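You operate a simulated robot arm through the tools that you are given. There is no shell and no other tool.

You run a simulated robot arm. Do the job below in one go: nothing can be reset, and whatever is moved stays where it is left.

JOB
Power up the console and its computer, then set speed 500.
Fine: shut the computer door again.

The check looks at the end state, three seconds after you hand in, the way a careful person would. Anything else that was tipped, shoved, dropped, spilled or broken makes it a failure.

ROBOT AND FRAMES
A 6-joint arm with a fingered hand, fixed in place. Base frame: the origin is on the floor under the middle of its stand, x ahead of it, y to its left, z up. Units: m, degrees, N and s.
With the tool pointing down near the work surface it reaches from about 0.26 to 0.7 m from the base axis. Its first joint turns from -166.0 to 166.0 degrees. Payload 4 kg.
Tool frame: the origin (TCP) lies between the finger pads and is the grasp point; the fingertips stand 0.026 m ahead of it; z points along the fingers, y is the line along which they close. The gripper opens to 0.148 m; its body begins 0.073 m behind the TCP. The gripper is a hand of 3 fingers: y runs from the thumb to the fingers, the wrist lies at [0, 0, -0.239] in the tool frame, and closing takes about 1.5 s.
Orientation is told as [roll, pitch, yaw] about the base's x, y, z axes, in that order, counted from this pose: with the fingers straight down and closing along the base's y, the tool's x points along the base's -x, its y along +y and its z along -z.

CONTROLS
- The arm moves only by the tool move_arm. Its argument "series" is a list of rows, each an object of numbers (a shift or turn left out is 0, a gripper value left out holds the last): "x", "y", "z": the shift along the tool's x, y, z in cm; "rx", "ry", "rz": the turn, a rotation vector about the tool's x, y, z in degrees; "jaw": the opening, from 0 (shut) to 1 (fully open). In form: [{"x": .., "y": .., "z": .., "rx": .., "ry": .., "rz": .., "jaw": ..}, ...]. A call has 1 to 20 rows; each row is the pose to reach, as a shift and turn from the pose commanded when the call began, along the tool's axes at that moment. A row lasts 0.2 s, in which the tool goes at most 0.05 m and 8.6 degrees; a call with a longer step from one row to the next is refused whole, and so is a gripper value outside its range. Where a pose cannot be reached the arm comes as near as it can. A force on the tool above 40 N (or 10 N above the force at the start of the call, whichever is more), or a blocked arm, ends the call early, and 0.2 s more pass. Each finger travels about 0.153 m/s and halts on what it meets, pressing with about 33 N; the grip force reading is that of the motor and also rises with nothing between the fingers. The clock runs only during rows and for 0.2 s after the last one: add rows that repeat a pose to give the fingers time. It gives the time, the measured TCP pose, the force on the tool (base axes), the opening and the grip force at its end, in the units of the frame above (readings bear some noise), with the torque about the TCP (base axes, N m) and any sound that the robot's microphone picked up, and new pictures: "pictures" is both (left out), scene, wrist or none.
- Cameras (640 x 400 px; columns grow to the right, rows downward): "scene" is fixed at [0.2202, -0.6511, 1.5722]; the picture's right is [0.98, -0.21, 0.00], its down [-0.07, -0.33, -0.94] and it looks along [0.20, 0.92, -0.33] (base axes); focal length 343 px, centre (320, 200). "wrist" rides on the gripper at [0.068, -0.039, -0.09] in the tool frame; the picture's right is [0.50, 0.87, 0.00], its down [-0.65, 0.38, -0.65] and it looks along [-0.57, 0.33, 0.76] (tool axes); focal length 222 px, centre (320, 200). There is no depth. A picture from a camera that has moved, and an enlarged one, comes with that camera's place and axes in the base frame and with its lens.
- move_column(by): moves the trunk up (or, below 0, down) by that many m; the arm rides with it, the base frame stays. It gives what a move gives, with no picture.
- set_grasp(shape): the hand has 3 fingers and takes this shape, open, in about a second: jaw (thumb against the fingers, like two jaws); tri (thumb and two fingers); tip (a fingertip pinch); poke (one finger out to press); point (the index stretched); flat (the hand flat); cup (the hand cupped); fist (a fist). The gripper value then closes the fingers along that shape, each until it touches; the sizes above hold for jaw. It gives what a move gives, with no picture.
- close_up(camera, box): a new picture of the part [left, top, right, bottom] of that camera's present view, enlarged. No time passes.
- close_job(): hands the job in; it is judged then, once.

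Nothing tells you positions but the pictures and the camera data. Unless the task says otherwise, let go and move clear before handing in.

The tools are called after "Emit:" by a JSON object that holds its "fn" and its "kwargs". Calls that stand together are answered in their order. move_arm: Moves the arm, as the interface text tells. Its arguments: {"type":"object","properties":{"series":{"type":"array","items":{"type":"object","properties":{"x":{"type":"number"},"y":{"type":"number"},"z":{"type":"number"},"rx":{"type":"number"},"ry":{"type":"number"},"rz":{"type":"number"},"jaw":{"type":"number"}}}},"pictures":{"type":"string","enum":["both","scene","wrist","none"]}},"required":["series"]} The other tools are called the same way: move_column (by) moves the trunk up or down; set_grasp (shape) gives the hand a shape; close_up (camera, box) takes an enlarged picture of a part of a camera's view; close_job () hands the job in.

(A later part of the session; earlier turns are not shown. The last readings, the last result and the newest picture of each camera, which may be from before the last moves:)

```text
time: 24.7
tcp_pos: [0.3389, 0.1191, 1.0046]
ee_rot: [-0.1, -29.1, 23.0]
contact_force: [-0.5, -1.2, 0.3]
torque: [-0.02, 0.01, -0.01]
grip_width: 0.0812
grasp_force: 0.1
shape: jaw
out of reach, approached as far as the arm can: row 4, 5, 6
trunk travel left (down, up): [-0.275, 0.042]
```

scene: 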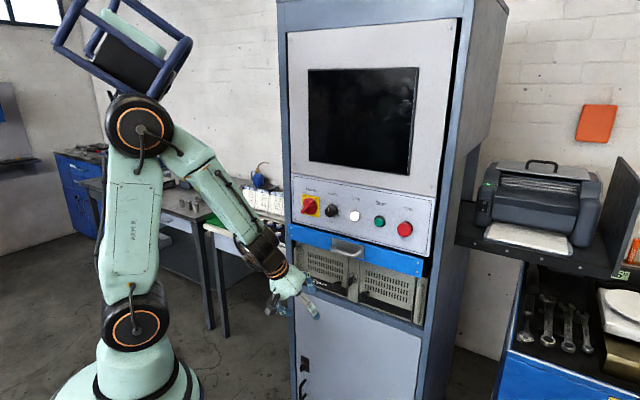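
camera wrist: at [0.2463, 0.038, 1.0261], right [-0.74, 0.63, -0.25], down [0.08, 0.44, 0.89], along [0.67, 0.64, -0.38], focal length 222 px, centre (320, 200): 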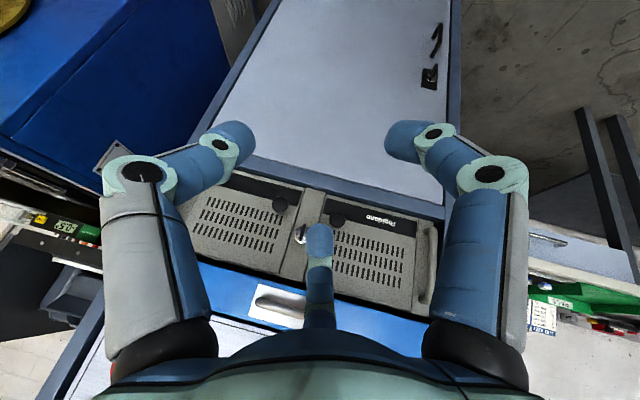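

The arm hit its fold limit at that spot. I'll move outward toward the cabinet a bit to get the wrist away from the shoulder and check where the pose lands.

Emit:
{"fn": "move_arm", "kwargs": {"series": [{"x": -2.7, "y": 1.1, "z": 1.5}, {"x": -5.4, "y": 2.3, "z": 3.1}, {"x": -8.1, "y": 3.4, "z": 4.7}, {"x": -8.1, "y": 3.4, "z": 4.7}], "pictures": "scene"}}

```text
time: 25.7
tcp_pos: [0.4041, 0.1824, 0.9866]
ee_rot: [0.1, -30.1, 23.0]
contact_force: [0.9, -0.7, -0.8]
torque: [-0.03, 0.0, -0.01]
grip_width: 0.0809
grasp_force: 0.2
shape: jaw
out of reach, approached as far as the arm can: row 1, 2, 3, 4
trunk travel left (down, up): [-0.275, 0.042]
```

scene: 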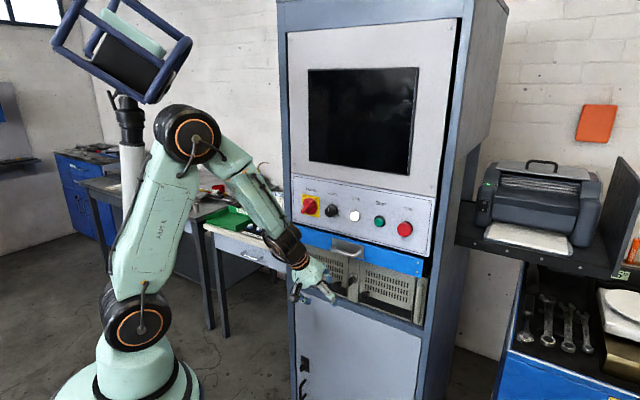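

The tool has lined up with the forearm (a singular pose), which is the limit I hit. I'll lift the hand, drop the trunk and go through the same level-up sequence that worked before, then descend with the tool already level.

Emit:
{"fn": "move_arm", "kwargs": {"series": [{"x": -2.1, "z": -3.6}, {"x": -4.2, "z": -7.2}, {"x": -6.3, "z": -10.8}, {"x": -7.5, "z": -13.0}, {"x": -7.5, "z": -13.0}], "pictures": "none"}}

Emit:
{"fn": "move_column", "kwargs": {"by": -0.26}}

```text
time: 26.9
tcp_pos: [0.4125, 0.1863, 1.1573]
ee_rot: [0.0, -29.6, 23.1]
contact_force: [0.5, -0.4, -0.1]
torque: [0.03, 0.03, -0.02]
grip_width: 0.0813
grasp_force: 0.1
shape: jaw
out of reach, approached as far as the arm can: row 1
trunk travel left (down, up): [-0.275, 0.042]
```

```text
time: 29.6
tcp_pos: [0.4139, 0.1883, 0.8952]
ee_rot: [0.0, -29.6, 23.1]
contact_force: [0.4, -0.9, -0.3]
torque: [-0.03, -0.01, 0.01]
grip_width: 0.0813
grasp_force: 0.1
shape: jaw
trunk travel left (down, up): [-0.015, 0.302]
```

The hand is now in front of the computer with the trunk low. I'll move left and up clear of the drawer handle, then tilt the tool level as before.

Emit:
{"fn": "move_arm", "kwargs": {"series": [{"x": 1.97, "y": 3.23, "z": -1.14}, {"x": 3.94, "y": 6.47, "z": -2.28}, {"x": 5.91, "y": 9.7, "z": -3.42}, {"x": 3.66, "y": 9.7, "z": -7.32}, {"x": 1.41, "y": 9.7, "z": -11.22}, {"x": -0.84, "y": 9.7, "z": -15.11}, {"x": -3.09, "y": 9.7, "z": -19.01}, {"x": -5.34, "y": 9.7, "z": -22.91}, {"x": -6.27, "y": 10.09, "z": -22.37, "ry": -8.5}, {"x": -7.2, "y": 10.48, "z": -21.84, "ry": -17}, {"x": -8.13, "y": 10.87, "z": -21.3, "ry": -25.5}, {"x": -9.06, "y": 11.26, "z": -20.77, "ry": -34}, {"x": -9.99, "y": 11.65, "z": -20.23, "ry": -42.5}, {"x": -10.92, "y": 12.04, "z": -19.7, "ry": -51}, {"x": -11.85, "y": 12.44, "z": -19.16, "ry": -59.5}], "pictures": "scene"}}

```text
time: 32.8
tcp_pos: [0.3713, 0.3055, 1.1203]
ee_rot: [-0.4, -89.1, 23.6]
contact_force: [0.8, -0.1, 0.4]
torque: [0.01, 0.01, 0.0]
grip_width: 0.0813
grasp_force: 0.1
shape: jaw
trunk travel left (down, up): [-0.015, 0.302]
```

scene: 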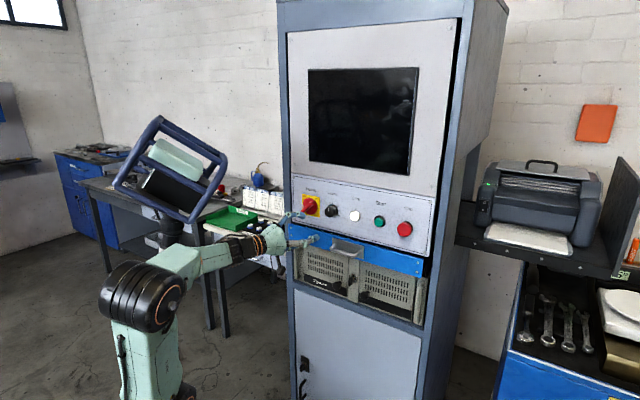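

The tool is level again at z≈1.12. Now I'll square it to the cabinet and roll −90° (thumb up, camera on the right looking left-down), then descend in front of the left door knob.

Emit:
{"fn": "move_arm", "kwargs": {"series": [{"rx": -6}, {"rx": -12}, {"rx": -18}], "pictures": "none"}}

Emit:
{"fn": "move_arm", "kwargs": {"series": [{"rz": -8.4}, {"rz": -16.8}, {"rz": -25.2}, {"rz": -33.6}, {"rz": -42}, {"rz": -50.4}, {"rz": -58.8}, {"rz": -67.2}, {"rz": -75.6}, {"rz": -84}, {"rz": -90}], "pictures": "none"}}

```text
time: 33.6
tcp_pos: [0.3717, 0.3063, 1.1209]
ee_rot: [15.4, -88.9, 25.4]
contact_force: [-0.1, -1.3, -0.4]
torque: [0.0, 0.0, 0.04]
grip_width: 0.0813
grasp_force: 0.1
shape: jaw
trunk travel left (down, up): [-0.015, 0.302]
```

```text
time: 36.0
tcp_pos: [0.371, 0.3048, 1.1208]
ee_rot: [-89.2, -0.2, 131.0]
contact_force: [0.4, -0.5, 0.6]
torque: [0.0, 0.0, 0.01]
grip_width: 0.0812
grasp_force: 0.0
shape: jaw
trunk travel left (down, up): [-0.015, 0.302]
```

Tool is rolled with thumb up. Now descending to the knob's height, then shifting right to line up with it at about 8 cm standoff.

Emit:
{"fn": "move_arm", "kwargs": {"series": [{"y": 4.3}, {"y": 8.6}, {"y": 12.9}, {"y": 17.2}, {"y": 21.5}, {"x": 3.1, "y": 21.5, "z": 1.0}, {"x": 6.2, "y": 21.5, "z": 2.0}], "pictures": "both"}}

```text
time: 37.6
tcp_pos: [0.3447, 0.354, 0.9402]
ee_rot: [-88.3, -0.1, 129.0]
contact_force: [1.1, -0.4, -0.1]
torque: [0.04, 0.0, -0.01]
grip_width: 0.0813
grasp_force: 0.1
shape: jaw
out of reach, approached as far as the arm can: row 1, 2, 3, 4, 5, 6, 7
trunk travel left (down, up): [-0.015, 0.302]
camera wrist: at [0.317, 0.2459, 0.9807], right [0.29, -0.4, -0.87], down [-0.93, 0.09, -0.36], along [0.22, 0.91, -0.35], focal length 222 px, centre (320, 200)
```

scene: 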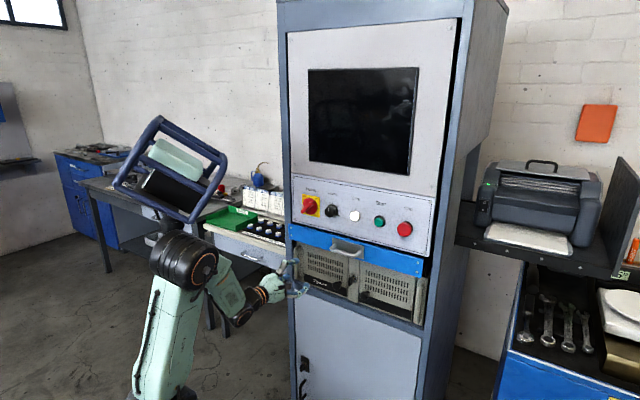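
wrist: 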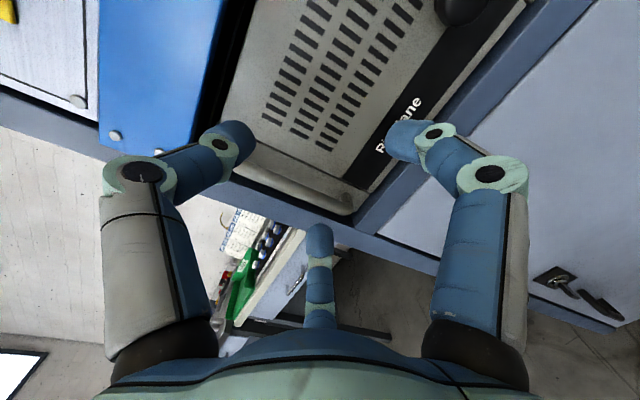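

The fold limit shows up near the shoulder when too close in. At this height I'll shift right and slightly outward, where the wrist has more room, and re-square the tool.

Emit:
{"fn": "move_arm", "kwargs": {"series": [{"x": 3, "y": 0, "z": 0.6, "rx": 0.8, "ry": -1}, {"x": 6, "y": 0.5, "z": 1.0, "rx": 1.6, "ry": -2}, {"x": 9, "y": 1.2, "z": 1.3, "rx": 1.6, "ry": -2}, {"x": 11.9, "y": 2, "z": 1.5, "rx": 1.6, "ry": -2}], "pictures": "both"}}

```text
time: 38.6
tcp_pos: [0.3219, 0.3687, 0.9642]
ee_rot: [-90.5, -0.3, 132.5]
contact_force: [0.5, 0.4, 0.4]
torque: [-0.01, 0.0, -0.01]
grip_width: 0.0813
grasp_force: 0.1
shape: jaw
out of reach, approached as far as the arm can: row 1, 2, 3, 4
trunk travel left (down, up): [-0.015, 0.302]
camera wrist: at [0.3003, 0.2577, 1.0014], right [0.34, -0.36, -0.87], down [-0.92, 0.05, -0.38], along [0.18, 0.93, -0.32], focal length 222 px, centre (320, 200)
```

scene: 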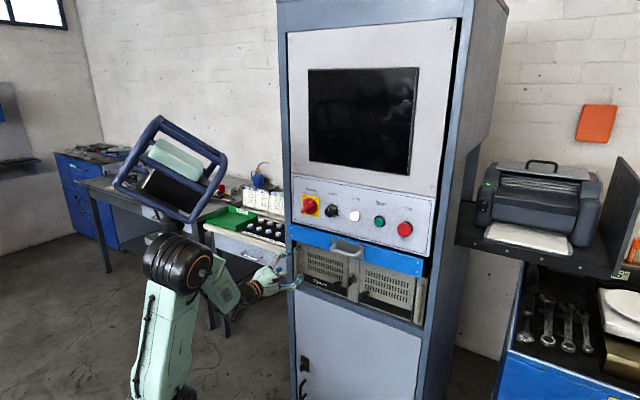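
wrist: 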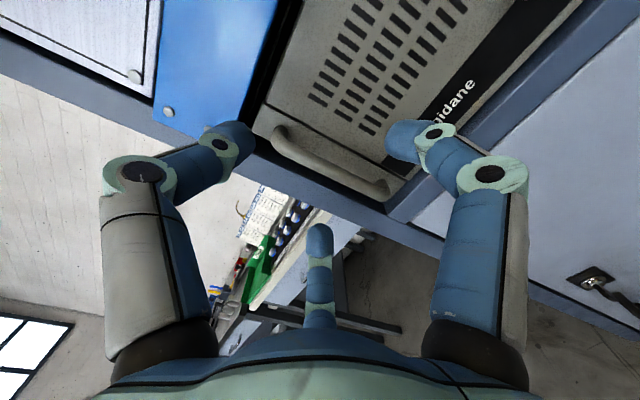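

The limit is a wrist-roll joint: it needs the tool pointing slightly to the right of the arm plane. I'll yaw the tool to about 28° while moving in front of the left knob, which also suits a door swinging left.

Emit:
{"fn": "move_arm", "kwargs": {"series": [{"x": 2, "z": 0.5, "ry": 5}, {"x": 4.5, "z": 1.0, "ry": 10}, {"x": 7.2, "y": 1, "z": 1.6, "ry": 14.5}, {"x": 10, "y": 2.2, "z": 2.3, "ry": 14.5}, {"x": 12.8, "y": 3.4, "z": 2.9, "ry": 14.5}], "pictures": "both"}}

```text
time: 39.8
tcp_pos: [0.4208, 0.3052, 0.9363]
ee_rot: [-90.5, -0.6, 118.1]
contact_force: [0.5, 0.3, -0.3]
torque: [0.0, -0.01, -0.02]
grip_width: 0.0812
grasp_force: 0.1
shape: jaw
out of reach, approached as far as the arm can: row 5
trunk travel left (down, up): [-0.015, 0.302]
camera wrist: at [0.3731, 0.2036, 0.9728], right [0.24, -0.43, -0.87], down [-0.88, 0.28, -0.38], along [0.4, 0.86, -0.32], focal length 222 px, centre (320, 200)
```

scene: 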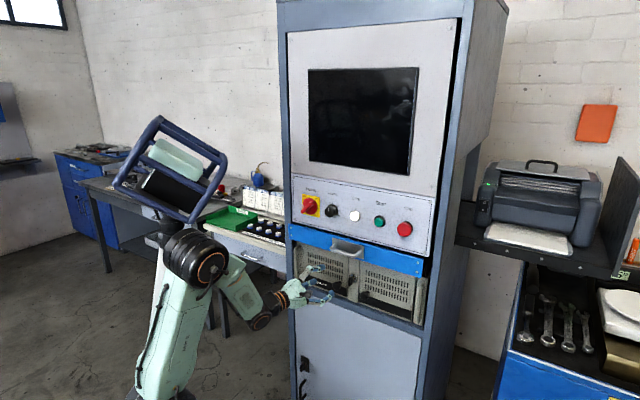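
wrist: 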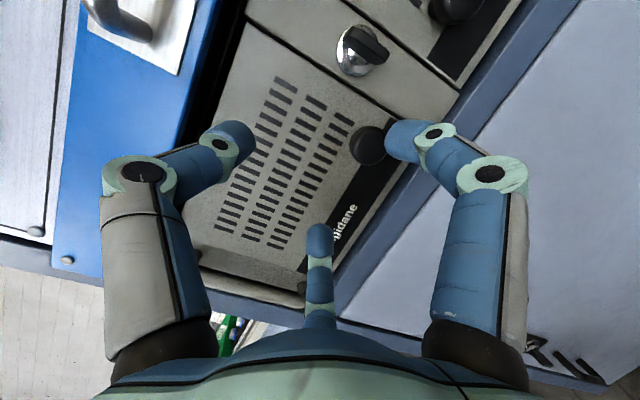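

Now the camera has a good view of the left knob, lock and door. I'll zoom in to pin down the knob position.

Emit:
{"fn": "close_up", "kwargs": {"camera": "wrist", "box": [250, 0, 510, 162]}}

Emit:
{"fn": "close_up", "kwargs": {"camera": "scene", "box": [285, 235, 375, 305]}}

```text
2.46 times, centred on (380, 81) of wrist
camera zoom: at [0.3731, 0.2036, 0.9728], right [0.24, -0.43, -0.87], down [-0.88, 0.28, -0.38], along [0.4, 0.86, -0.32], focal length 547 px, centre (172, 493)
```

zoom: 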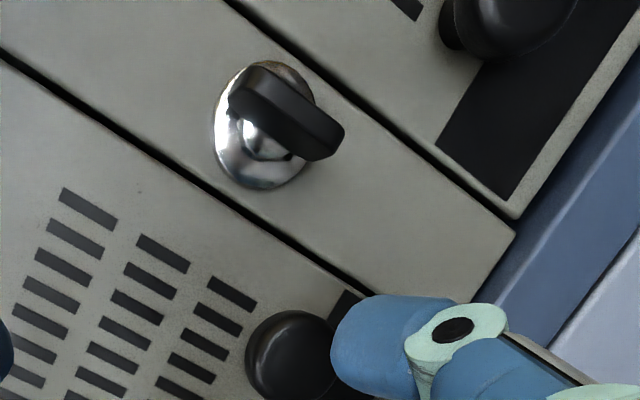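

```text
5.71 times, centred on (330, 270) of scene
camera zoom: at [0.2202, -0.6511, 1.5722], right [0.98, -0.21, 0.0], down [-0.07, -0.33, -0.94], along [0.2, 0.92, -0.33], focal length 1958 px, centre (263, -200)
```

zoom: 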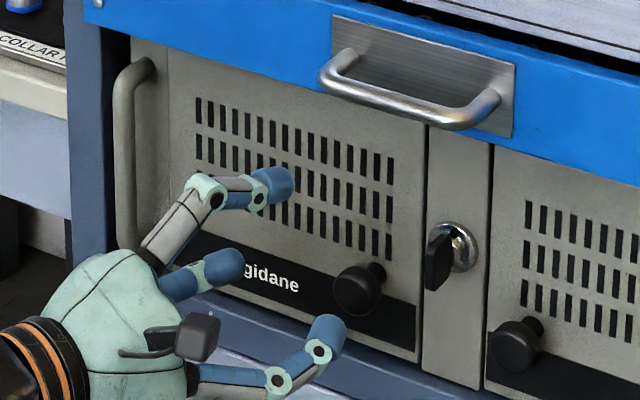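

Knob head centre comes out at lateral 0.098, depth 0.578, z≈0.903. I'll yaw 8° more and line up with it at 7.5 cm standoff.

Emit:
{"fn": "move_arm", "kwargs": {"series": [{"x": 0.3, "y": 1.0, "z": -0.3, "ry": 4}, {"x": 0.65, "y": 2.2, "z": -0.55, "ry": 8}, {"x": 0.65, "y": 3.2, "z": -0.55, "ry": 8}], "pictures": "wrist"}}

```text
time: 40.6
tcp_pos: [0.4206, 0.2966, 0.9036]
ee_rot: [-90.6, -0.7, 110.5]
contact_force: [0.4, -0.6, 0.0]
torque: [-0.04, 0.03, 0.0]
grip_width: 0.0811
grasp_force: 0.1
shape: jaw
trunk travel left (down, up): [-0.015, 0.302]
camera wrist: at [0.358, 0.2018, 0.9405], right [0.18, -0.46, -0.87], down [-0.84, 0.39, -0.38], along [0.51, 0.8, -0.31], focal length 222 px, centre (320, 200)
```

wrist: 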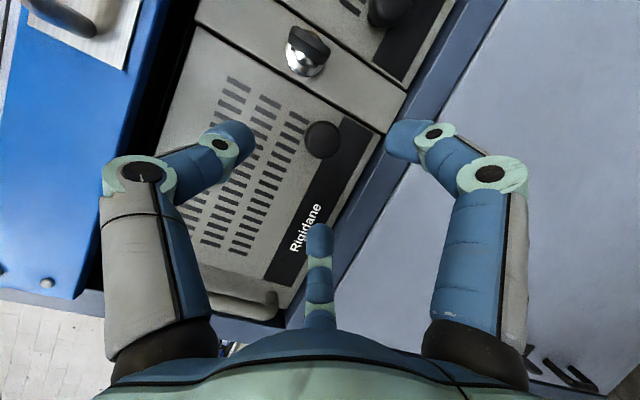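

The knob sits on the tool axis within about 2 mm. I'll advance 5.5 cm and close on it.

Emit:
{"fn": "move_arm", "kwargs": {"series": [{"z": 2, "jaw": 0.5}, {"z": 4, "jaw": 0.5}, {"z": 5.5, "jaw": 0.5}], "pictures": "wrist"}}

Emit:
{"fn": "close_up", "kwargs": {"camera": "scene", "box": [285, 235, 375, 305]}}

```text
time: 41.4
tcp_pos: [0.4701, 0.3173, 0.9041]
ee_rot: [-90.6, -0.5, 110.6]
contact_force: [-3.8, -2.6, -0.7]
torque: [-0.09, 0.09, 0.13]
grip_width: 0.0738
grasp_force: 0.1
shape: jaw
trunk travel left (down, up): [-0.015, 0.302]
camera wrist: at [0.4087, 0.221, 0.9408], right [0.18, -0.46, -0.87], down [-0.84, 0.39, -0.38], along [0.51, 0.8, -0.31], focal length 222 px, centre (320, 200)
```

wrist: 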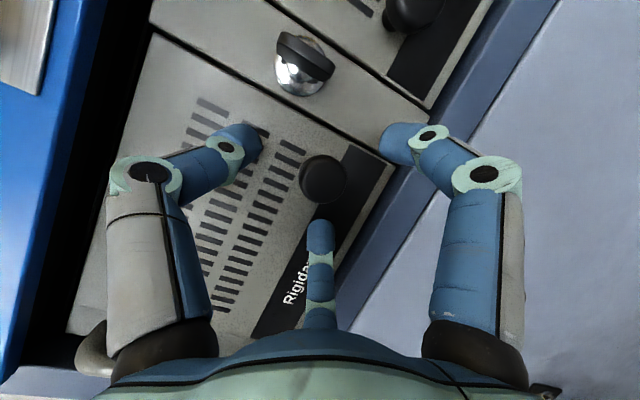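

```text
5.71 times, centred on (330, 270) of scene
camera zoom: at [0.2202, -0.6511, 1.5722], right [0.98, -0.21, 0.0], down [-0.07, -0.33, -0.94], along [0.2, 0.92, -0.33], focal length 1958 px, centre (263, -200)
```

zoom: 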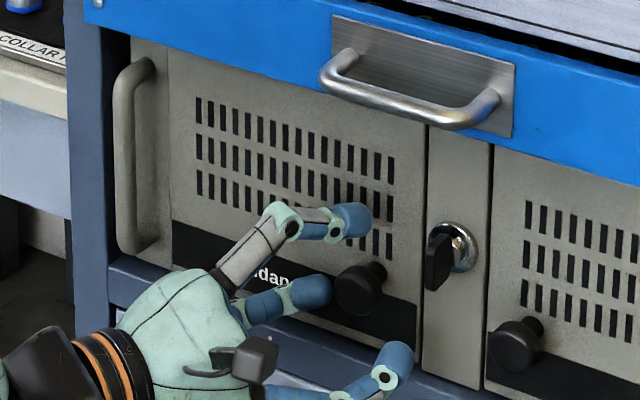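

A light touch (≈5 N), likely the left fingertip on the door. I'll back off 4 mm and close on the knob head.

Emit:
{"fn": "move_arm", "kwargs": {"series": [{"z": -0.4, "jaw": 0.4}, {"z": -0.4, "jaw": 0.3}, {"z": -0.4, "jaw": 0.15}, {"z": -0.4, "jaw": 0.0}, {"z": -0.4, "jaw": 0.0}, {"z": -0.4, "jaw": 0.0}, {"z": -0.4, "jaw": 0.0}, {"z": -0.4, "jaw": 0.0}], "pictures": "wrist"}}

Emit:
{"fn": "close_up", "kwargs": {"camera": "scene", "box": [285, 235, 375, 305]}}

Emit:
{"fn": "close_up", "kwargs": {"camera": "wrist", "box": [240, 120, 400, 240]}}

```text
time: 43.2
tcp_pos: [0.4668, 0.314, 0.9045]
ee_rot: [-90.5, -0.5, 110.6]
contact_force: [-4.9, -1.8, -2.5]
torque: [-0.19, 0.16, -0.17]
grip_width: 0.0202
grasp_force: 32.9
shape: jaw
trunk travel left (down, up): [-0.015, 0.302]
camera wrist: at [0.4052, 0.2197, 0.9409], right [0.18, -0.46, -0.87], down [-0.84, 0.39, -0.38], along [0.51, 0.8, -0.31], focal length 222 px, centre (320, 200)
```

wrist: 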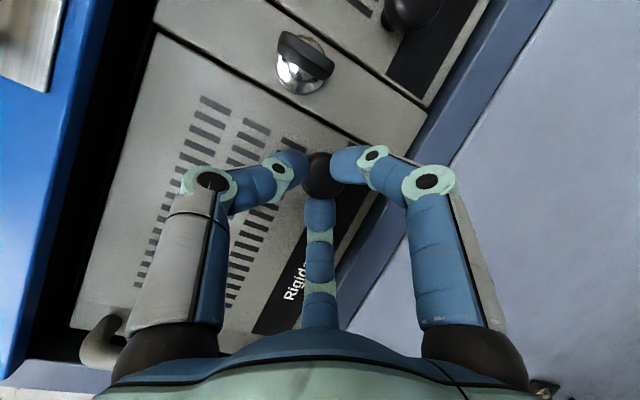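

```text
5.71 times, centred on (330, 270) of scene
camera zoom: at [0.2202, -0.6511, 1.5722], right [0.98, -0.21, 0.0], down [-0.07, -0.33, -0.94], along [0.2, 0.92, -0.33], focal length 1958 px, centre (263, -200)
```

zoom: 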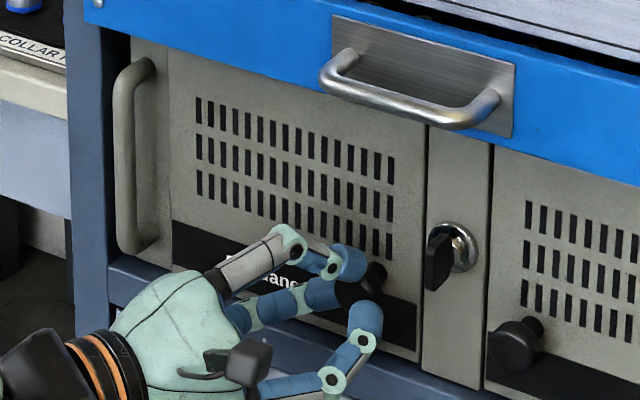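

```text
3.33 times, centred on (320, 180) of wrist
camera zoom: at [0.4052, 0.2197, 0.9409], right [0.18, -0.46, -0.87], down [-0.84, 0.39, -0.38], along [0.51, 0.8, -0.31], focal length 740 px, centre (320, 267)
```

zoom: 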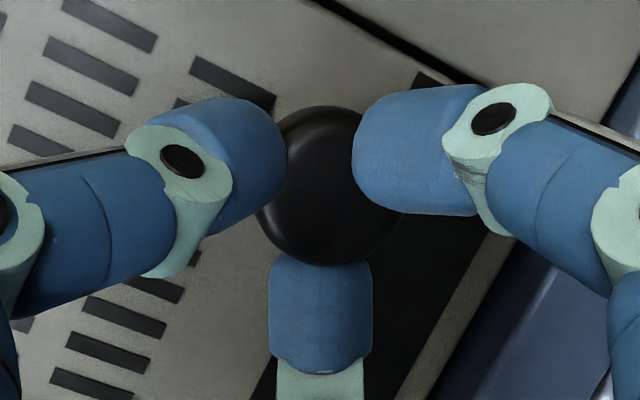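

The three fingertips hold the knob head. I'll try pulling the left door open about 10° along its swing and watch the force.

Emit:
{"fn": "move_arm", "kwargs": {"series": [{"x": 0.06, "z": -0.84, "ry": 3}, {"x": 0.08, "z": -1.69, "ry": 6}, {"x": 0.04, "z": -2.82, "ry": 10}], "pictures": "both"}}

Emit:
{"fn": "close_up", "kwargs": {"camera": "scene", "box": [285, 235, 375, 305]}}

```text
time: 44.0
tcp_pos: [0.441, 0.3042, 0.905]
ee_rot: [-90.4, -0.7, 100.5]
contact_force: [0.3, -0.5, -0.7]
torque: [-0.02, 0.01, 0.02]
grip_width: 0.0118
grasp_force: 32.6
shape: jaw
trunk travel left (down, up): [-0.015, 0.302]
camera wrist: at [0.3634, 0.2213, 0.9406], right [0.1, -0.48, -0.87], down [-0.76, 0.53, -0.38], along [0.64, 0.7, -0.31], focal length 222 px, centre (320, 200)
```

scene: 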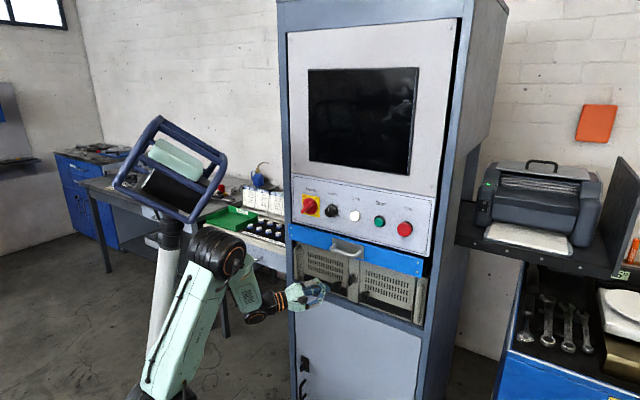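
wrist: 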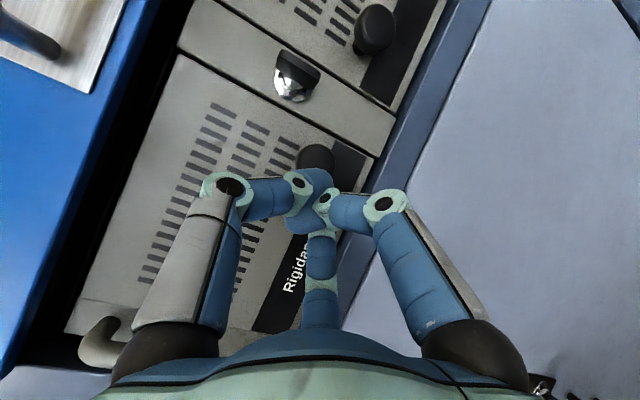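

```text
5.71 times, centred on (330, 270) of scene
camera zoom: at [0.2202, -0.6511, 1.5722], right [0.98, -0.21, 0.0], down [-0.07, -0.33, -0.94], along [0.2, 0.92, -0.33], focal length 1958 px, centre (263, -200)
```

zoom: 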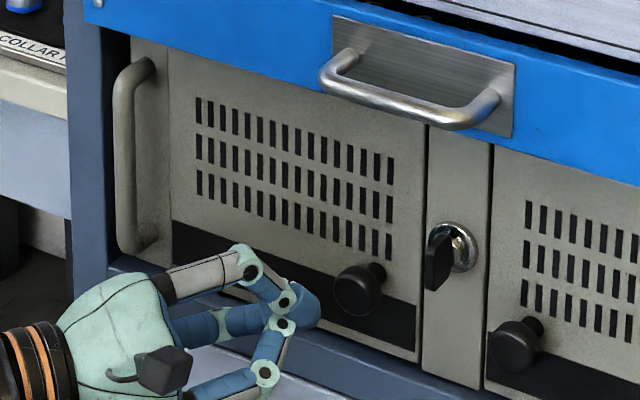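

The fingers slipped off the domed head; the door did not move. I'll open the hand, back off, and try to get the tool closer to square with the door for a deeper grip.

Emit:
{"fn": "move_arm", "kwargs": {"series": [{"z": -1.5, "jaw": 0.2}, {"z": -2, "jaw": 0.4, "ry": -4}, {"z": -2, "jaw": 0.5, "ry": -10}, {"x": 0.5, "z": -1.5, "ry": -17}, {"x": 1.2, "z": -1, "ry": -24}, {"x": 1.58, "z": -0.34, "ry": -24.5}], "pictures": "wrist"}}

```text
time: 45.4
tcp_pos: [0.391, 0.3359, 0.9223]
ee_rot: [-90.1, -0.4, 122.5]
contact_force: [0.5, 0.2, 0.7]
torque: [0.0, 0.03, -0.01]
grip_width: 0.0738
grasp_force: 0.2
shape: jaw
out of reach, approached as far as the arm can: row 4, 5, 6
trunk travel left (down, up): [-0.015, 0.302]
camera wrist: at [0.3509, 0.2313, 0.9594], right [0.27, -0.42, -0.87], down [-0.9, 0.2, -0.37], along [0.33, 0.89, -0.32], focal length 222 px, centre (320, 200)
```

wrist: 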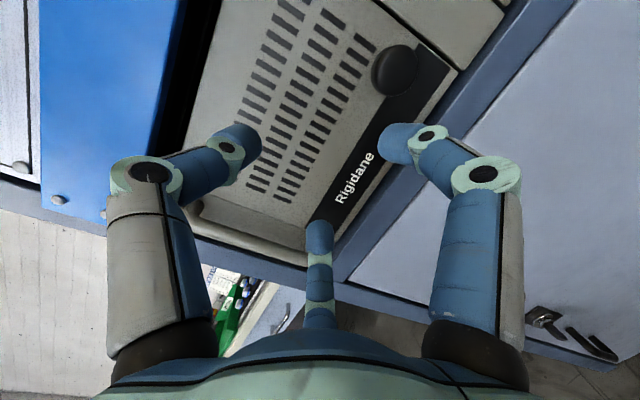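

That confirms the limit: the tool must point at least ~15° right of the wrist's bearing. I'll use a tool bearing of 24°, a narrower opening and go about 1 cm deeper onto the knob.

Emit:
{"fn": "move_arm", "kwargs": {"series": [{"x": 1.8, "y": 0.6, "z": 0.2, "ry": 4, "jaw": 0.35}, {"x": 3.6, "y": 1.3, "z": 0.4, "ry": 8, "jaw": 0.35}, {"x": 5.4, "y": 1.93, "z": 0.68, "ry": 8.5, "jaw": 0.35}], "pictures": "wrist"}}

Emit:
{"fn": "close_up", "kwargs": {"camera": "wrist", "box": [240, 80, 400, 200]}}

```text
time: 46.2
tcp_pos: [0.4272, 0.2989, 0.9014]
ee_rot: [-90.5, -0.5, 116.1]
contact_force: [-0.1, -0.8, 0.8]
torque: [0.0, 0.02, 0.01]
grip_width: 0.0522
grasp_force: 0.1
shape: jaw
out of reach, approached as far as the arm can: row 1, 3
trunk travel left (down, up): [-0.015, 0.302]
camera wrist: at [0.3741, 0.1984, 0.9385], right [0.22, -0.44, -0.87], down [-0.87, 0.31, -0.38], along [0.43, 0.85, -0.32], focal length 222 px, centre (320, 200)
```

wrist: 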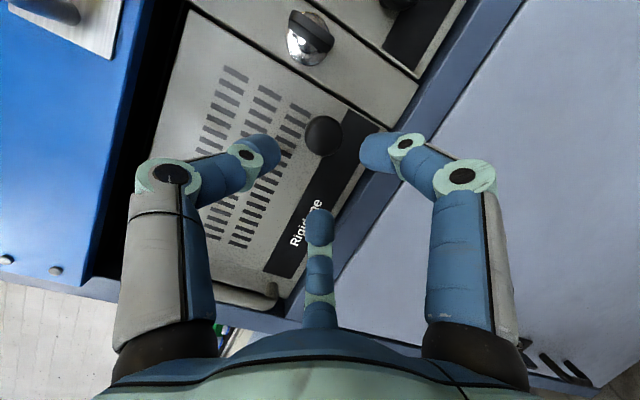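

```text
3.33 times, centred on (320, 140) of wrist
camera zoom: at [0.3741, 0.1984, 0.9385], right [0.22, -0.44, -0.87], down [-0.87, 0.31, -0.38], along [0.43, 0.85, -0.32], focal length 740 px, centre (320, 400)
```

zoom: 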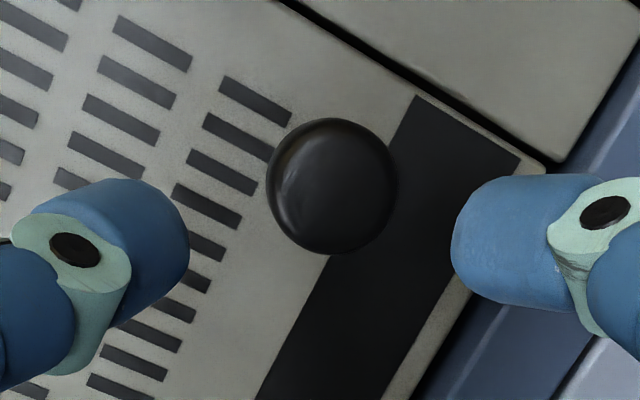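

The knob is 6 mm right of the tool axis now. I'll correct that, advance to the deeper grasp depth and close.

Emit:
{"fn": "move_arm", "kwargs": {"series": [{"x": 0.3, "z": 1.2, "ry": 1.5, "jaw": 0.35}, {"x": 0.56, "z": 2.8, "ry": 2.5, "jaw": 0.35}, {"x": 0.56, "z": 4.2, "ry": 2.5, "jaw": 0.35}, {"x": 0.56, "z": 5.1, "ry": 2.5, "jaw": 0.35}, {"x": 0.56, "z": 5.1, "ry": 2.5, "jaw": 0.35}], "pictures": "wrist"}}

Emit:
{"fn": "close_up", "kwargs": {"camera": "wrist", "box": [240, 100, 400, 220]}}

Emit:
{"fn": "close_up", "kwargs": {"camera": "scene", "box": [305, 250, 365, 300]}}

```text
time: 47.4
tcp_pos: [0.474, 0.316, 0.9022]
ee_rot: [-90.7, -0.4, 114.0]
contact_force: [-0.1, 0.8, -0.3]
torque: [-0.04, 0.0, 0.02]
grip_width: 0.0523
grasp_force: 0.1
shape: jaw
trunk travel left (down, up): [-0.015, 0.302]
camera wrist: at [0.4186, 0.2177, 0.939], right [0.21, -0.45, -0.87], down [-0.86, 0.34, -0.38], along [0.46, 0.83, -0.31], focal length 222 px, centre (320, 200)
```

wrist: 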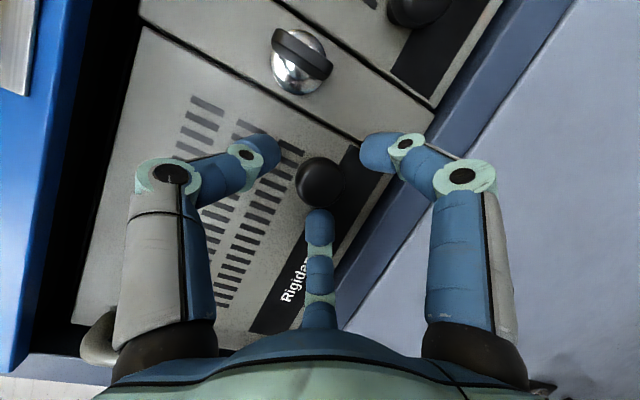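

```text
3.33 times, centred on (320, 160) of wrist
camera zoom: at [0.4186, 0.2177, 0.939], right [0.21, -0.45, -0.87], down [-0.86, 0.34, -0.38], along [0.46, 0.83, -0.31], focal length 740 px, centre (320, 333)
```

zoom: 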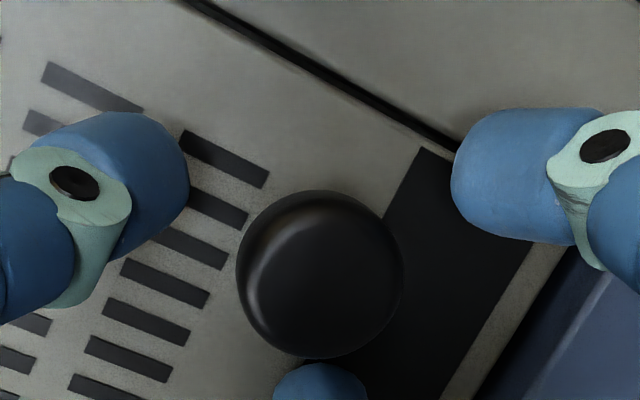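

```text
8.00 times, centred on (335, 275) of scene
camera zoom: at [0.2202, -0.6511, 1.5722], right [0.98, -0.21, 0.0], down [-0.07, -0.33, -0.94], along [0.2, 0.92, -0.33], focal length 2742 px, centre (200, -400)
```

zoom: 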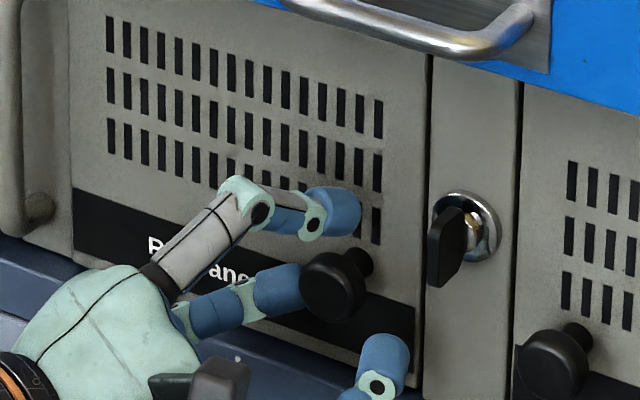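

Now the head sits ~1.5 cm ahead of the TCP, centred, with no contact yet. Closing the fingers around it.

Emit:
{"fn": "move_arm", "kwargs": {"series": [{"jaw": 0.25}, {"jaw": 0.15}, {"jaw": 0.0}, {"jaw": 0.0}, {"jaw": 0.0}, {"jaw": 0.0}], "pictures": "wrist"}}

Emit:
{"fn": "close_up", "kwargs": {"camera": "scene", "box": [305, 250, 365, 300]}}

Emit:
{"fn": "close_up", "kwargs": {"camera": "wrist", "box": [240, 100, 400, 220]}}

```text
time: 48.8
tcp_pos: [0.4752, 0.3158, 0.9012]
ee_rot: [-90.6, -0.6, 114.0]
contact_force: [10.0, 1.4, 3.0]
torque: [0.11, -0.19, -0.13]
grip_width: 0.0217
grasp_force: 32.5
shape: jaw
trunk travel left (down, up): [-0.015, 0.302]
camera wrist: at [0.4191, 0.2176, 0.939], right [0.21, -0.45, -0.87], down [-0.86, 0.34, -0.38], along [0.46, 0.83, -0.31], focal length 222 px, centre (320, 200)
```

wrist: 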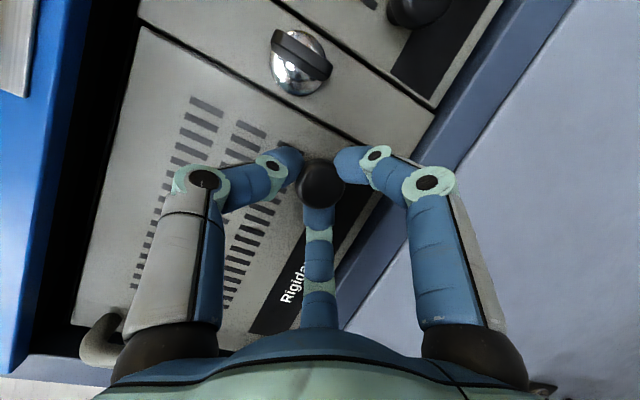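

```text
8.00 times, centred on (335, 275) of scene
camera zoom: at [0.2202, -0.6511, 1.5722], right [0.98, -0.21, 0.0], down [-0.07, -0.33, -0.94], along [0.2, 0.92, -0.33], focal length 2742 px, centre (200, -400)
```

zoom: 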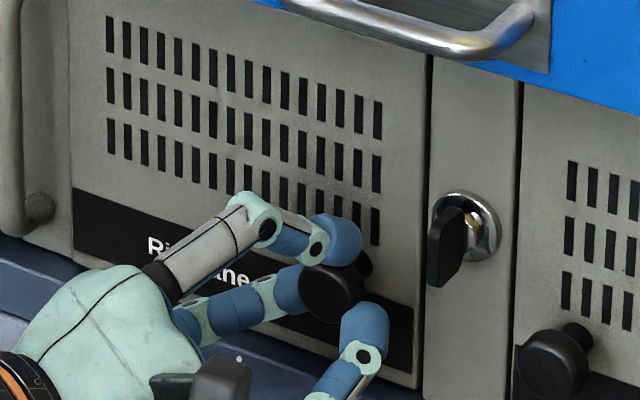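

```text
3.33 times, centred on (320, 160) of wrist
camera zoom: at [0.4191, 0.2176, 0.939], right [0.21, -0.45, -0.87], down [-0.86, 0.34, -0.38], along [0.46, 0.83, -0.31], focal length 740 px, centre (320, 333)
```

zoom: 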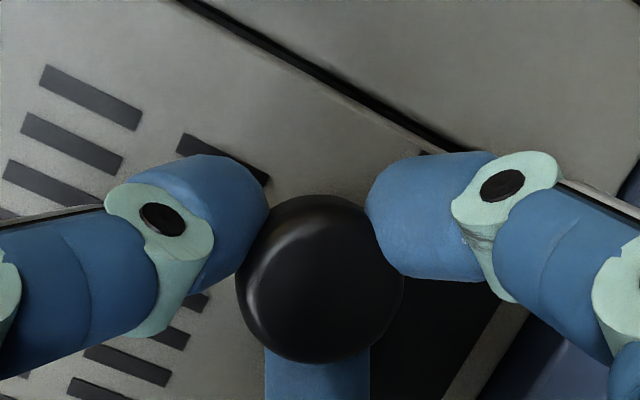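

The fingertips now hook slightly behind the head. I'll pull in small steps and read the force.

Emit:
{"fn": "move_arm", "kwargs": {"series": [{"x": 0.04, "z": -0.57, "ry": 2}, {"x": 0.06, "z": -0.85, "ry": 3}], "pictures": "wrist"}}

Emit:
{"fn": "close_up", "kwargs": {"camera": "scene", "box": [305, 250, 365, 300]}}

```text
time: 49.3
tcp_pos: [0.474, 0.3158, 0.9029]
ee_rot: [-90.8, -0.6, 111.8]
contact_force: [29.2, 14.3, -0.9]
torque: [-0.01, -0.11, 0.09]
grip_width: 0.0194
grasp_force: 33.3
shape: jaw
trunk travel left (down, up): [-0.015, 0.302]
stopped in row 2: the force on the tool passed its limit at 43 N (the readings are from after the stop); the commanded pose is now the measured one
camera wrist: at [0.4132, 0.219, 0.9393], right [0.19, -0.45, -0.87], down [-0.85, 0.37, -0.38], along [0.5, 0.81, -0.31], focal length 222 px, centre (320, 200)
```

wrist: 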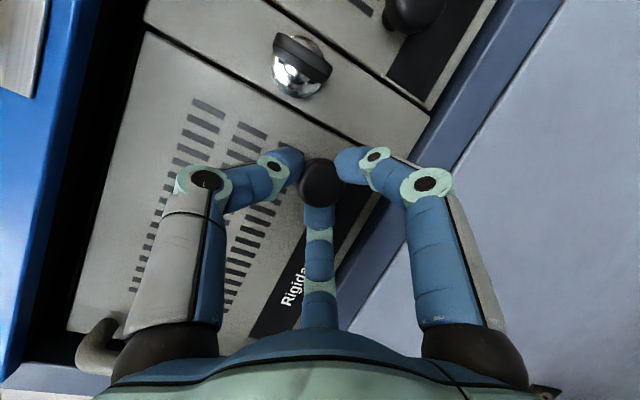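

```text
8.00 times, centred on (335, 275) of scene
camera zoom: at [0.2202, -0.6511, 1.5722], right [0.98, -0.21, 0.0], down [-0.07, -0.33, -0.94], along [0.2, 0.92, -0.33], focal length 2742 px, centre (200, -400)
```

zoom: 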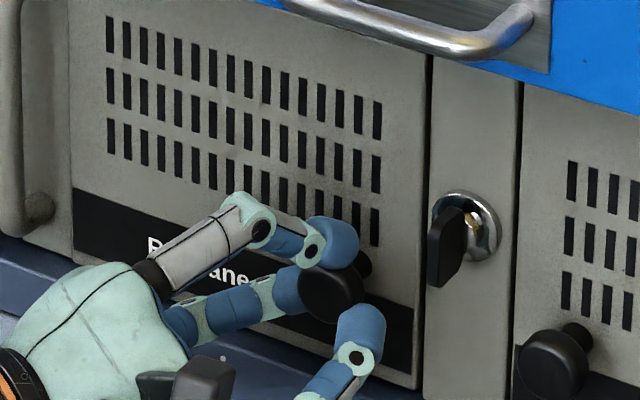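

The door held against 43 N without moving, so it is latched or locked — the key between the doors probably has to be turned first. I'll release the knob and back off.

Emit:
{"fn": "move_arm", "kwargs": {"series": [{"jaw": 0.15}, {"jaw": 0.35}, {"jaw": 0.4}, {"jaw": 0.4}, {"z": -2, "jaw": 0.4}, {"z": -5, "jaw": 0.4}, {"z": -7, "jaw": 0.4}], "pictures": "wrist"}}

Emit:
{"fn": "close_up", "kwargs": {"camera": "wrist", "box": [250, 0, 410, 120]}}

Emit:
{"fn": "close_up", "kwargs": {"camera": "scene", "box": [335, 250, 375, 290]}}

```text
time: 50.9
tcp_pos: [0.4037, 0.2882, 0.9035]
ee_rot: [-90.9, -0.7, 111.9]
contact_force: [-0.1, 0.1, 0.3]
torque: [-0.01, 0.02, 0.01]
grip_width: 0.0587
grasp_force: 0.1
shape: jaw
trunk travel left (down, up): [-0.015, 0.302]
camera wrist: at [0.3437, 0.1912, 0.9397], right [0.2, -0.45, -0.87], down [-0.85, 0.37, -0.38], along [0.49, 0.81, -0.31], focal length 222 px, centre (320, 200)
```

wrist: 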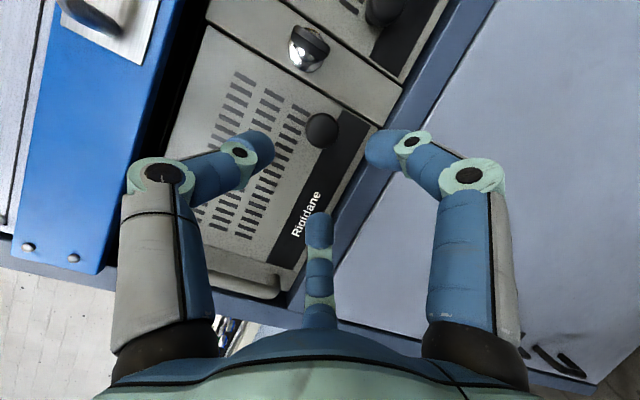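

```text
3.33 times, centred on (330, 60) of wrist
camera zoom: at [0.3437, 0.1912, 0.9397], right [0.2, -0.45, -0.87], down [-0.85, 0.37, -0.38], along [0.49, 0.81, -0.31], focal length 740 px, centre (287, 667)
```

zoom: 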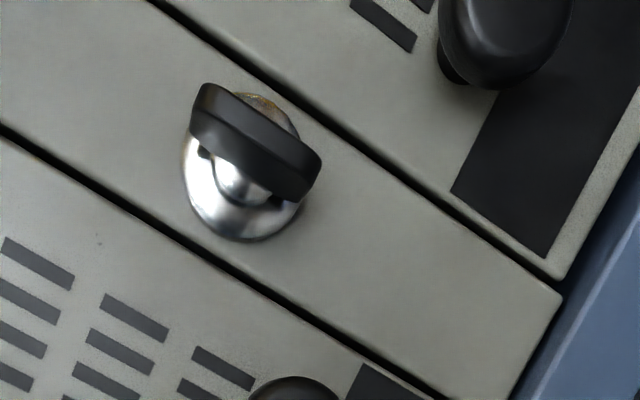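

```text
10.00 times, centred on (355, 270) of scene
camera zoom: at [0.2202, -0.6511, 1.5722], right [0.98, -0.21, 0.0], down [-0.07, -0.33, -0.94], along [0.2, 0.92, -0.33], focal length 3427 px, centre (-30, -500)
```

zoom: 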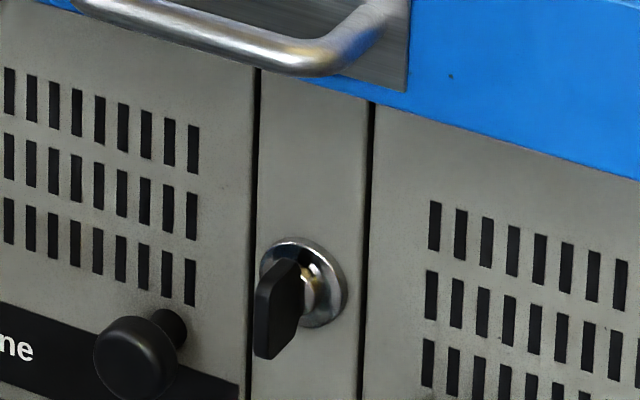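

The key is a vertical wing about 2.6 cm tall at lateral 0.1485, z≈0.94, standing out to depth ≈0.58. I'll switch the hand to "poke" here in free space and see where the pressing fingertip ends up.

Emit:
{"fn": "set_grasp", "kwargs": {"shape": "poke"}}

Emit:
{"fn": "move_arm", "kwargs": {"series": [{"z": 0}], "pictures": "both"}}

Emit:
{"fn": "close_up", "kwargs": {"camera": "scene", "box": [265, 240, 375, 320]}}

```text
time: 51.8
tcp_pos: [0.4039, 0.2875, 0.904]
ee_rot: [-90.7, -0.7, 111.9]
contact_force: [0.7, -0.2, 1.0]
torque: [-0.01, 0.05, 0.02]
grip_width: 0.0003
grasp_force: 0.1
shape: poke
trunk travel left (down, up): [-0.015, 0.302]
```

```text
time: 52.2
tcp_pos: [0.4048, 0.2884, 0.9033]
ee_rot: [-90.8, -0.5, 111.8]
contact_force: [-0.8, -0.7, 1.0]
torque: [-0.02, 0.01, 0.01]
grip_width: 0.0
grasp_force: 0.1
shape: poke
trunk travel left (down, up): [-0.015, 0.302]
camera wrist: at [0.3441, 0.1912, 0.9395], right [0.19, -0.45, -0.87], down [-0.85, 0.37, -0.38], along [0.49, 0.81, -0.31], focal length 222 px, centre (320, 200)
```

scene: 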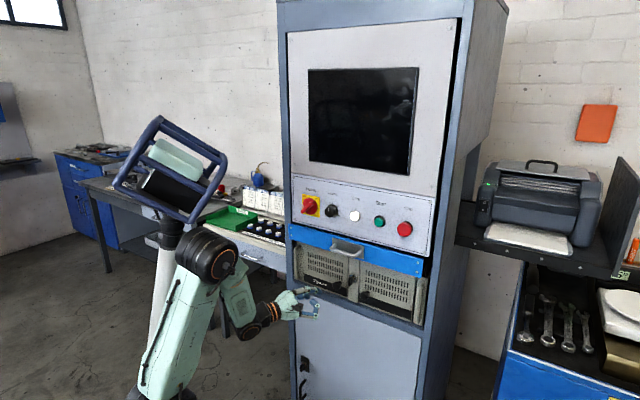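
wrist: 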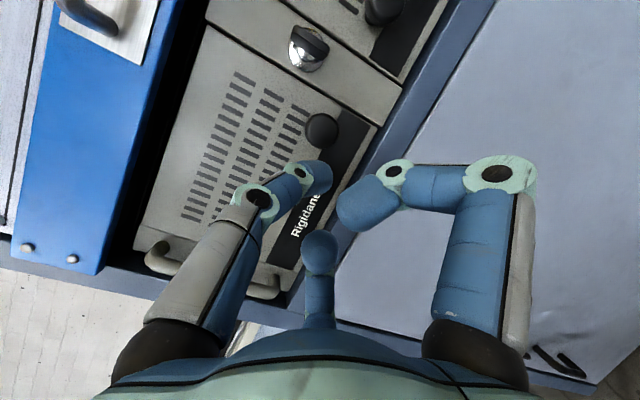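

```text
5.00 times, centred on (320, 280) of scene
camera zoom: at [0.2202, -0.6511, 1.5722], right [0.98, -0.21, 0.0], down [-0.07, -0.33, -0.94], along [0.2, 0.92, -0.33], focal length 1713 px, centre (320, -200)
```

zoom: 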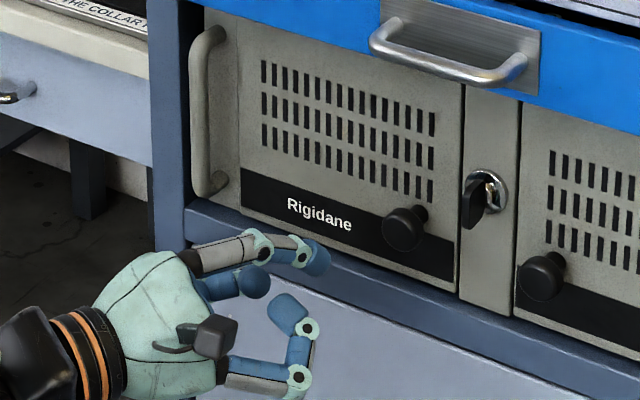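

In "poke" the thumb tip lies on the tool axis 2.6 cm ahead of the TCP, with the other fingers curled beside it. I'll roll so the curled fingers stay clear of the door knobs, then move in front of the key.

Emit:
{"fn": "move_arm", "kwargs": {"series": [{"rz": -8.5}, {"rz": -17}, {"rz": -25.5}, {"rz": -34}, {"rz": -42.5}, {"rz": -51}, {"rz": -60}], "pictures": "none"}}

Emit:
{"fn": "move_arm", "kwargs": {"series": [{"x": 2.3, "y": 1.5, "z": 1.5, "rx": -2.6, "ry": 1.5}, {"x": 4.71, "y": 3.01, "z": 3.0, "rx": -5.2, "ry": 3}, {"x": 4.71, "y": 3.01, "z": 5.0, "rx": -5.2, "ry": 3}], "pictures": "both"}}

Emit:
{"fn": "close_up", "kwargs": {"camera": "scene", "box": [300, 245, 380, 305]}}

```text
refused: row 7 steps farther than a row can; nothing moved
```

```text
time: 53.0
tcp_pos: [0.469, 0.2634, 0.8728]
ee_rot: [-85.6, -0.5, 108.8]
contact_force: [-0.1, -0.4, -1.1]
torque: [0.0, 0.02, -0.01]
grip_width: 0.0
grasp_force: 0.1
shape: poke
trunk travel left (down, up): [-0.015, 0.302]
camera wrist: at [0.4078, 0.1712, 0.9173], right [0.1, -0.49, -0.87], down [-0.86, 0.4, -0.32], along [0.51, 0.77, -0.38], focal length 222 px, centre (320, 200)
```

scene: 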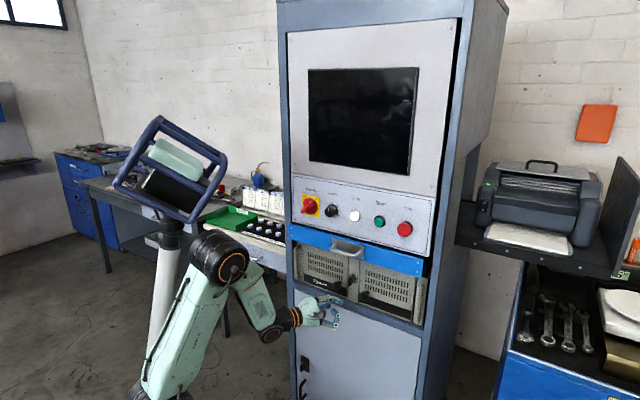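
wrist: 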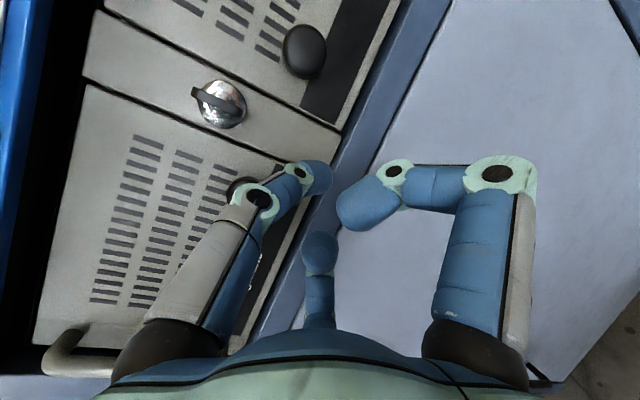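

```text
6.67 times, centred on (340, 275) of scene
camera zoom: at [0.2202, -0.6511, 1.5722], right [0.98, -0.21, 0.0], down [-0.07, -0.33, -0.94], along [0.2, 0.92, -0.33], focal length 2285 px, centre (187, -300)
```

zoom: 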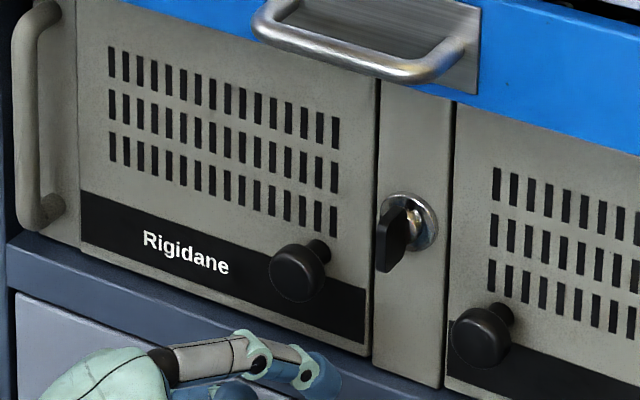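

The roll was refused (last step too big) so the second move ran in the unrolled frame; the hand is just low, nothing touched. I'll level it back up to key height first.

Emit:
{"fn": "move_arm", "kwargs": {"series": [{"y": -2.8, "z": -0.5, "rx": 2.2}, {"y": -5.6, "z": -1.0, "rx": 4.4}], "pictures": "none"}}

```text
time: 53.6
tcp_pos: [0.4643, 0.2616, 0.9298]
ee_rot: [-89.9, -0.5, 108.9]
contact_force: [-0.1, -0.7, 0.5]
torque: [0.01, 0.02, 0.02]
grip_width: 0.0
grasp_force: 0.1
shape: poke
trunk travel left (down, up): [-0.015, 0.302]
```

Emit:
{"fn": "move_arm", "kwargs": {"series": [{"rz": -8}, {"rz": -16}, {"rz": -24}, {"rz": -32}, {"rz": -40}, {"rz": -48}, {"rz": -56}, {"rz": -60}], "pictures": "wrist"}}

```text
time: 55.4
tcp_pos: [0.4635, 0.2614, 0.9294]
ee_rot: [-90.0, 59.6, 108.8]
contact_force: [0.0, -0.6, -0.2]
torque: [-0.01, 0.01, 0.02]
grip_width: 0.0001
grasp_force: 0.0
shape: poke
trunk travel left (down, up): [-0.015, 0.302]
camera wrist: at [0.3775, 0.2317, 1.0068], right [0.32, -0.95, -0.01], down [-0.62, -0.21, -0.76], along [0.71, 0.25, -0.65], focal length 222 px, centre (320, 200)
```

wrist: 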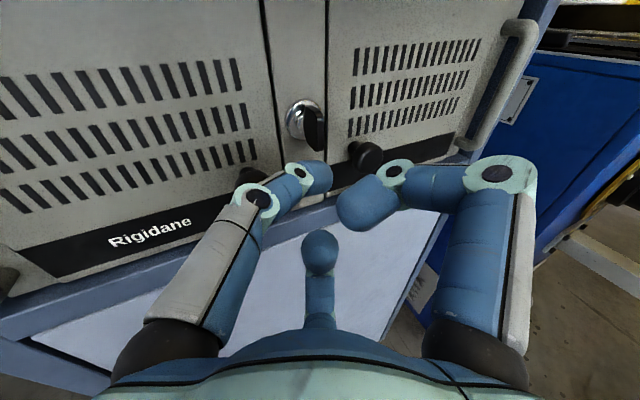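

Now the camera sits on top with an upright view of the key and both doors. I'll zoom on the key.

Emit:
{"fn": "close_up", "kwargs": {"camera": "wrist", "box": [255, 80, 375, 170]}}

```text
4.44 times, centred on (315, 125) of wrist
camera zoom: at [0.3775, 0.2317, 1.0068], right [0.32, -0.95, -0.01], down [-0.62, -0.21, -0.76], along [0.71, 0.25, -0.65], focal length 987 px, centre (342, 533)
```

zoom: 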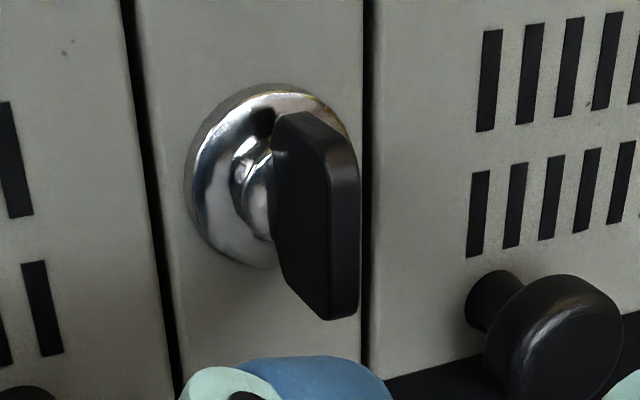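

The key wing spans z≈0.922–0.953, 6–7 mm thick, and sits straight ahead of the tool. I'll push its upper half to the right (clockwise turn) from its left side; first roll a bit more and place the fingertip left of the wing, short of it.

Emit:
{"fn": "move_arm", "kwargs": {"series": [{"x": 0.05, "y": -1.0, "z": 0, "rz": -7.5}, {"x": 0.1, "y": -2.0, "z": 0, "rz": -15}, {"x": 0.17, "y": -3.42, "z": 0, "rz": -22.5}, {"x": 0.17, "y": -3.42, "z": 0.43, "rz": -30}], "pictures": "both"}}

```text
time: 56.4
tcp_pos: [0.4576, 0.2899, 0.9485]
ee_rot: [-91.3, 89.6, 107.7]
contact_force: [-0.2, 0.2, -0.3]
torque: [-0.01, 0.02, -0.01]
grip_width: 0.0001
grasp_force: 0.1
shape: poke
trunk travel left (down, up): [-0.015, 0.302]
camera wrist: at [0.3598, 0.2974, 1.0157], right [0.28, -0.82, 0.49], down [-0.5, -0.57, -0.66], along [0.82, -0.06, -0.57], focal length 222 px, centre (320, 200)
```

scene: 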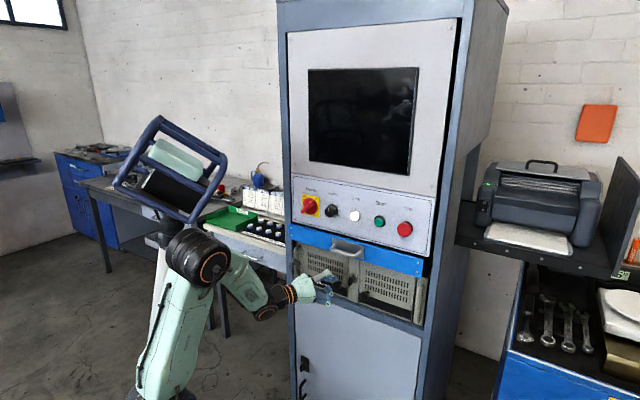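
wrist: 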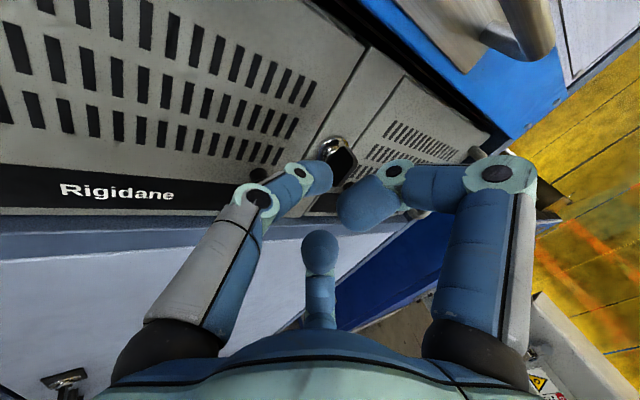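

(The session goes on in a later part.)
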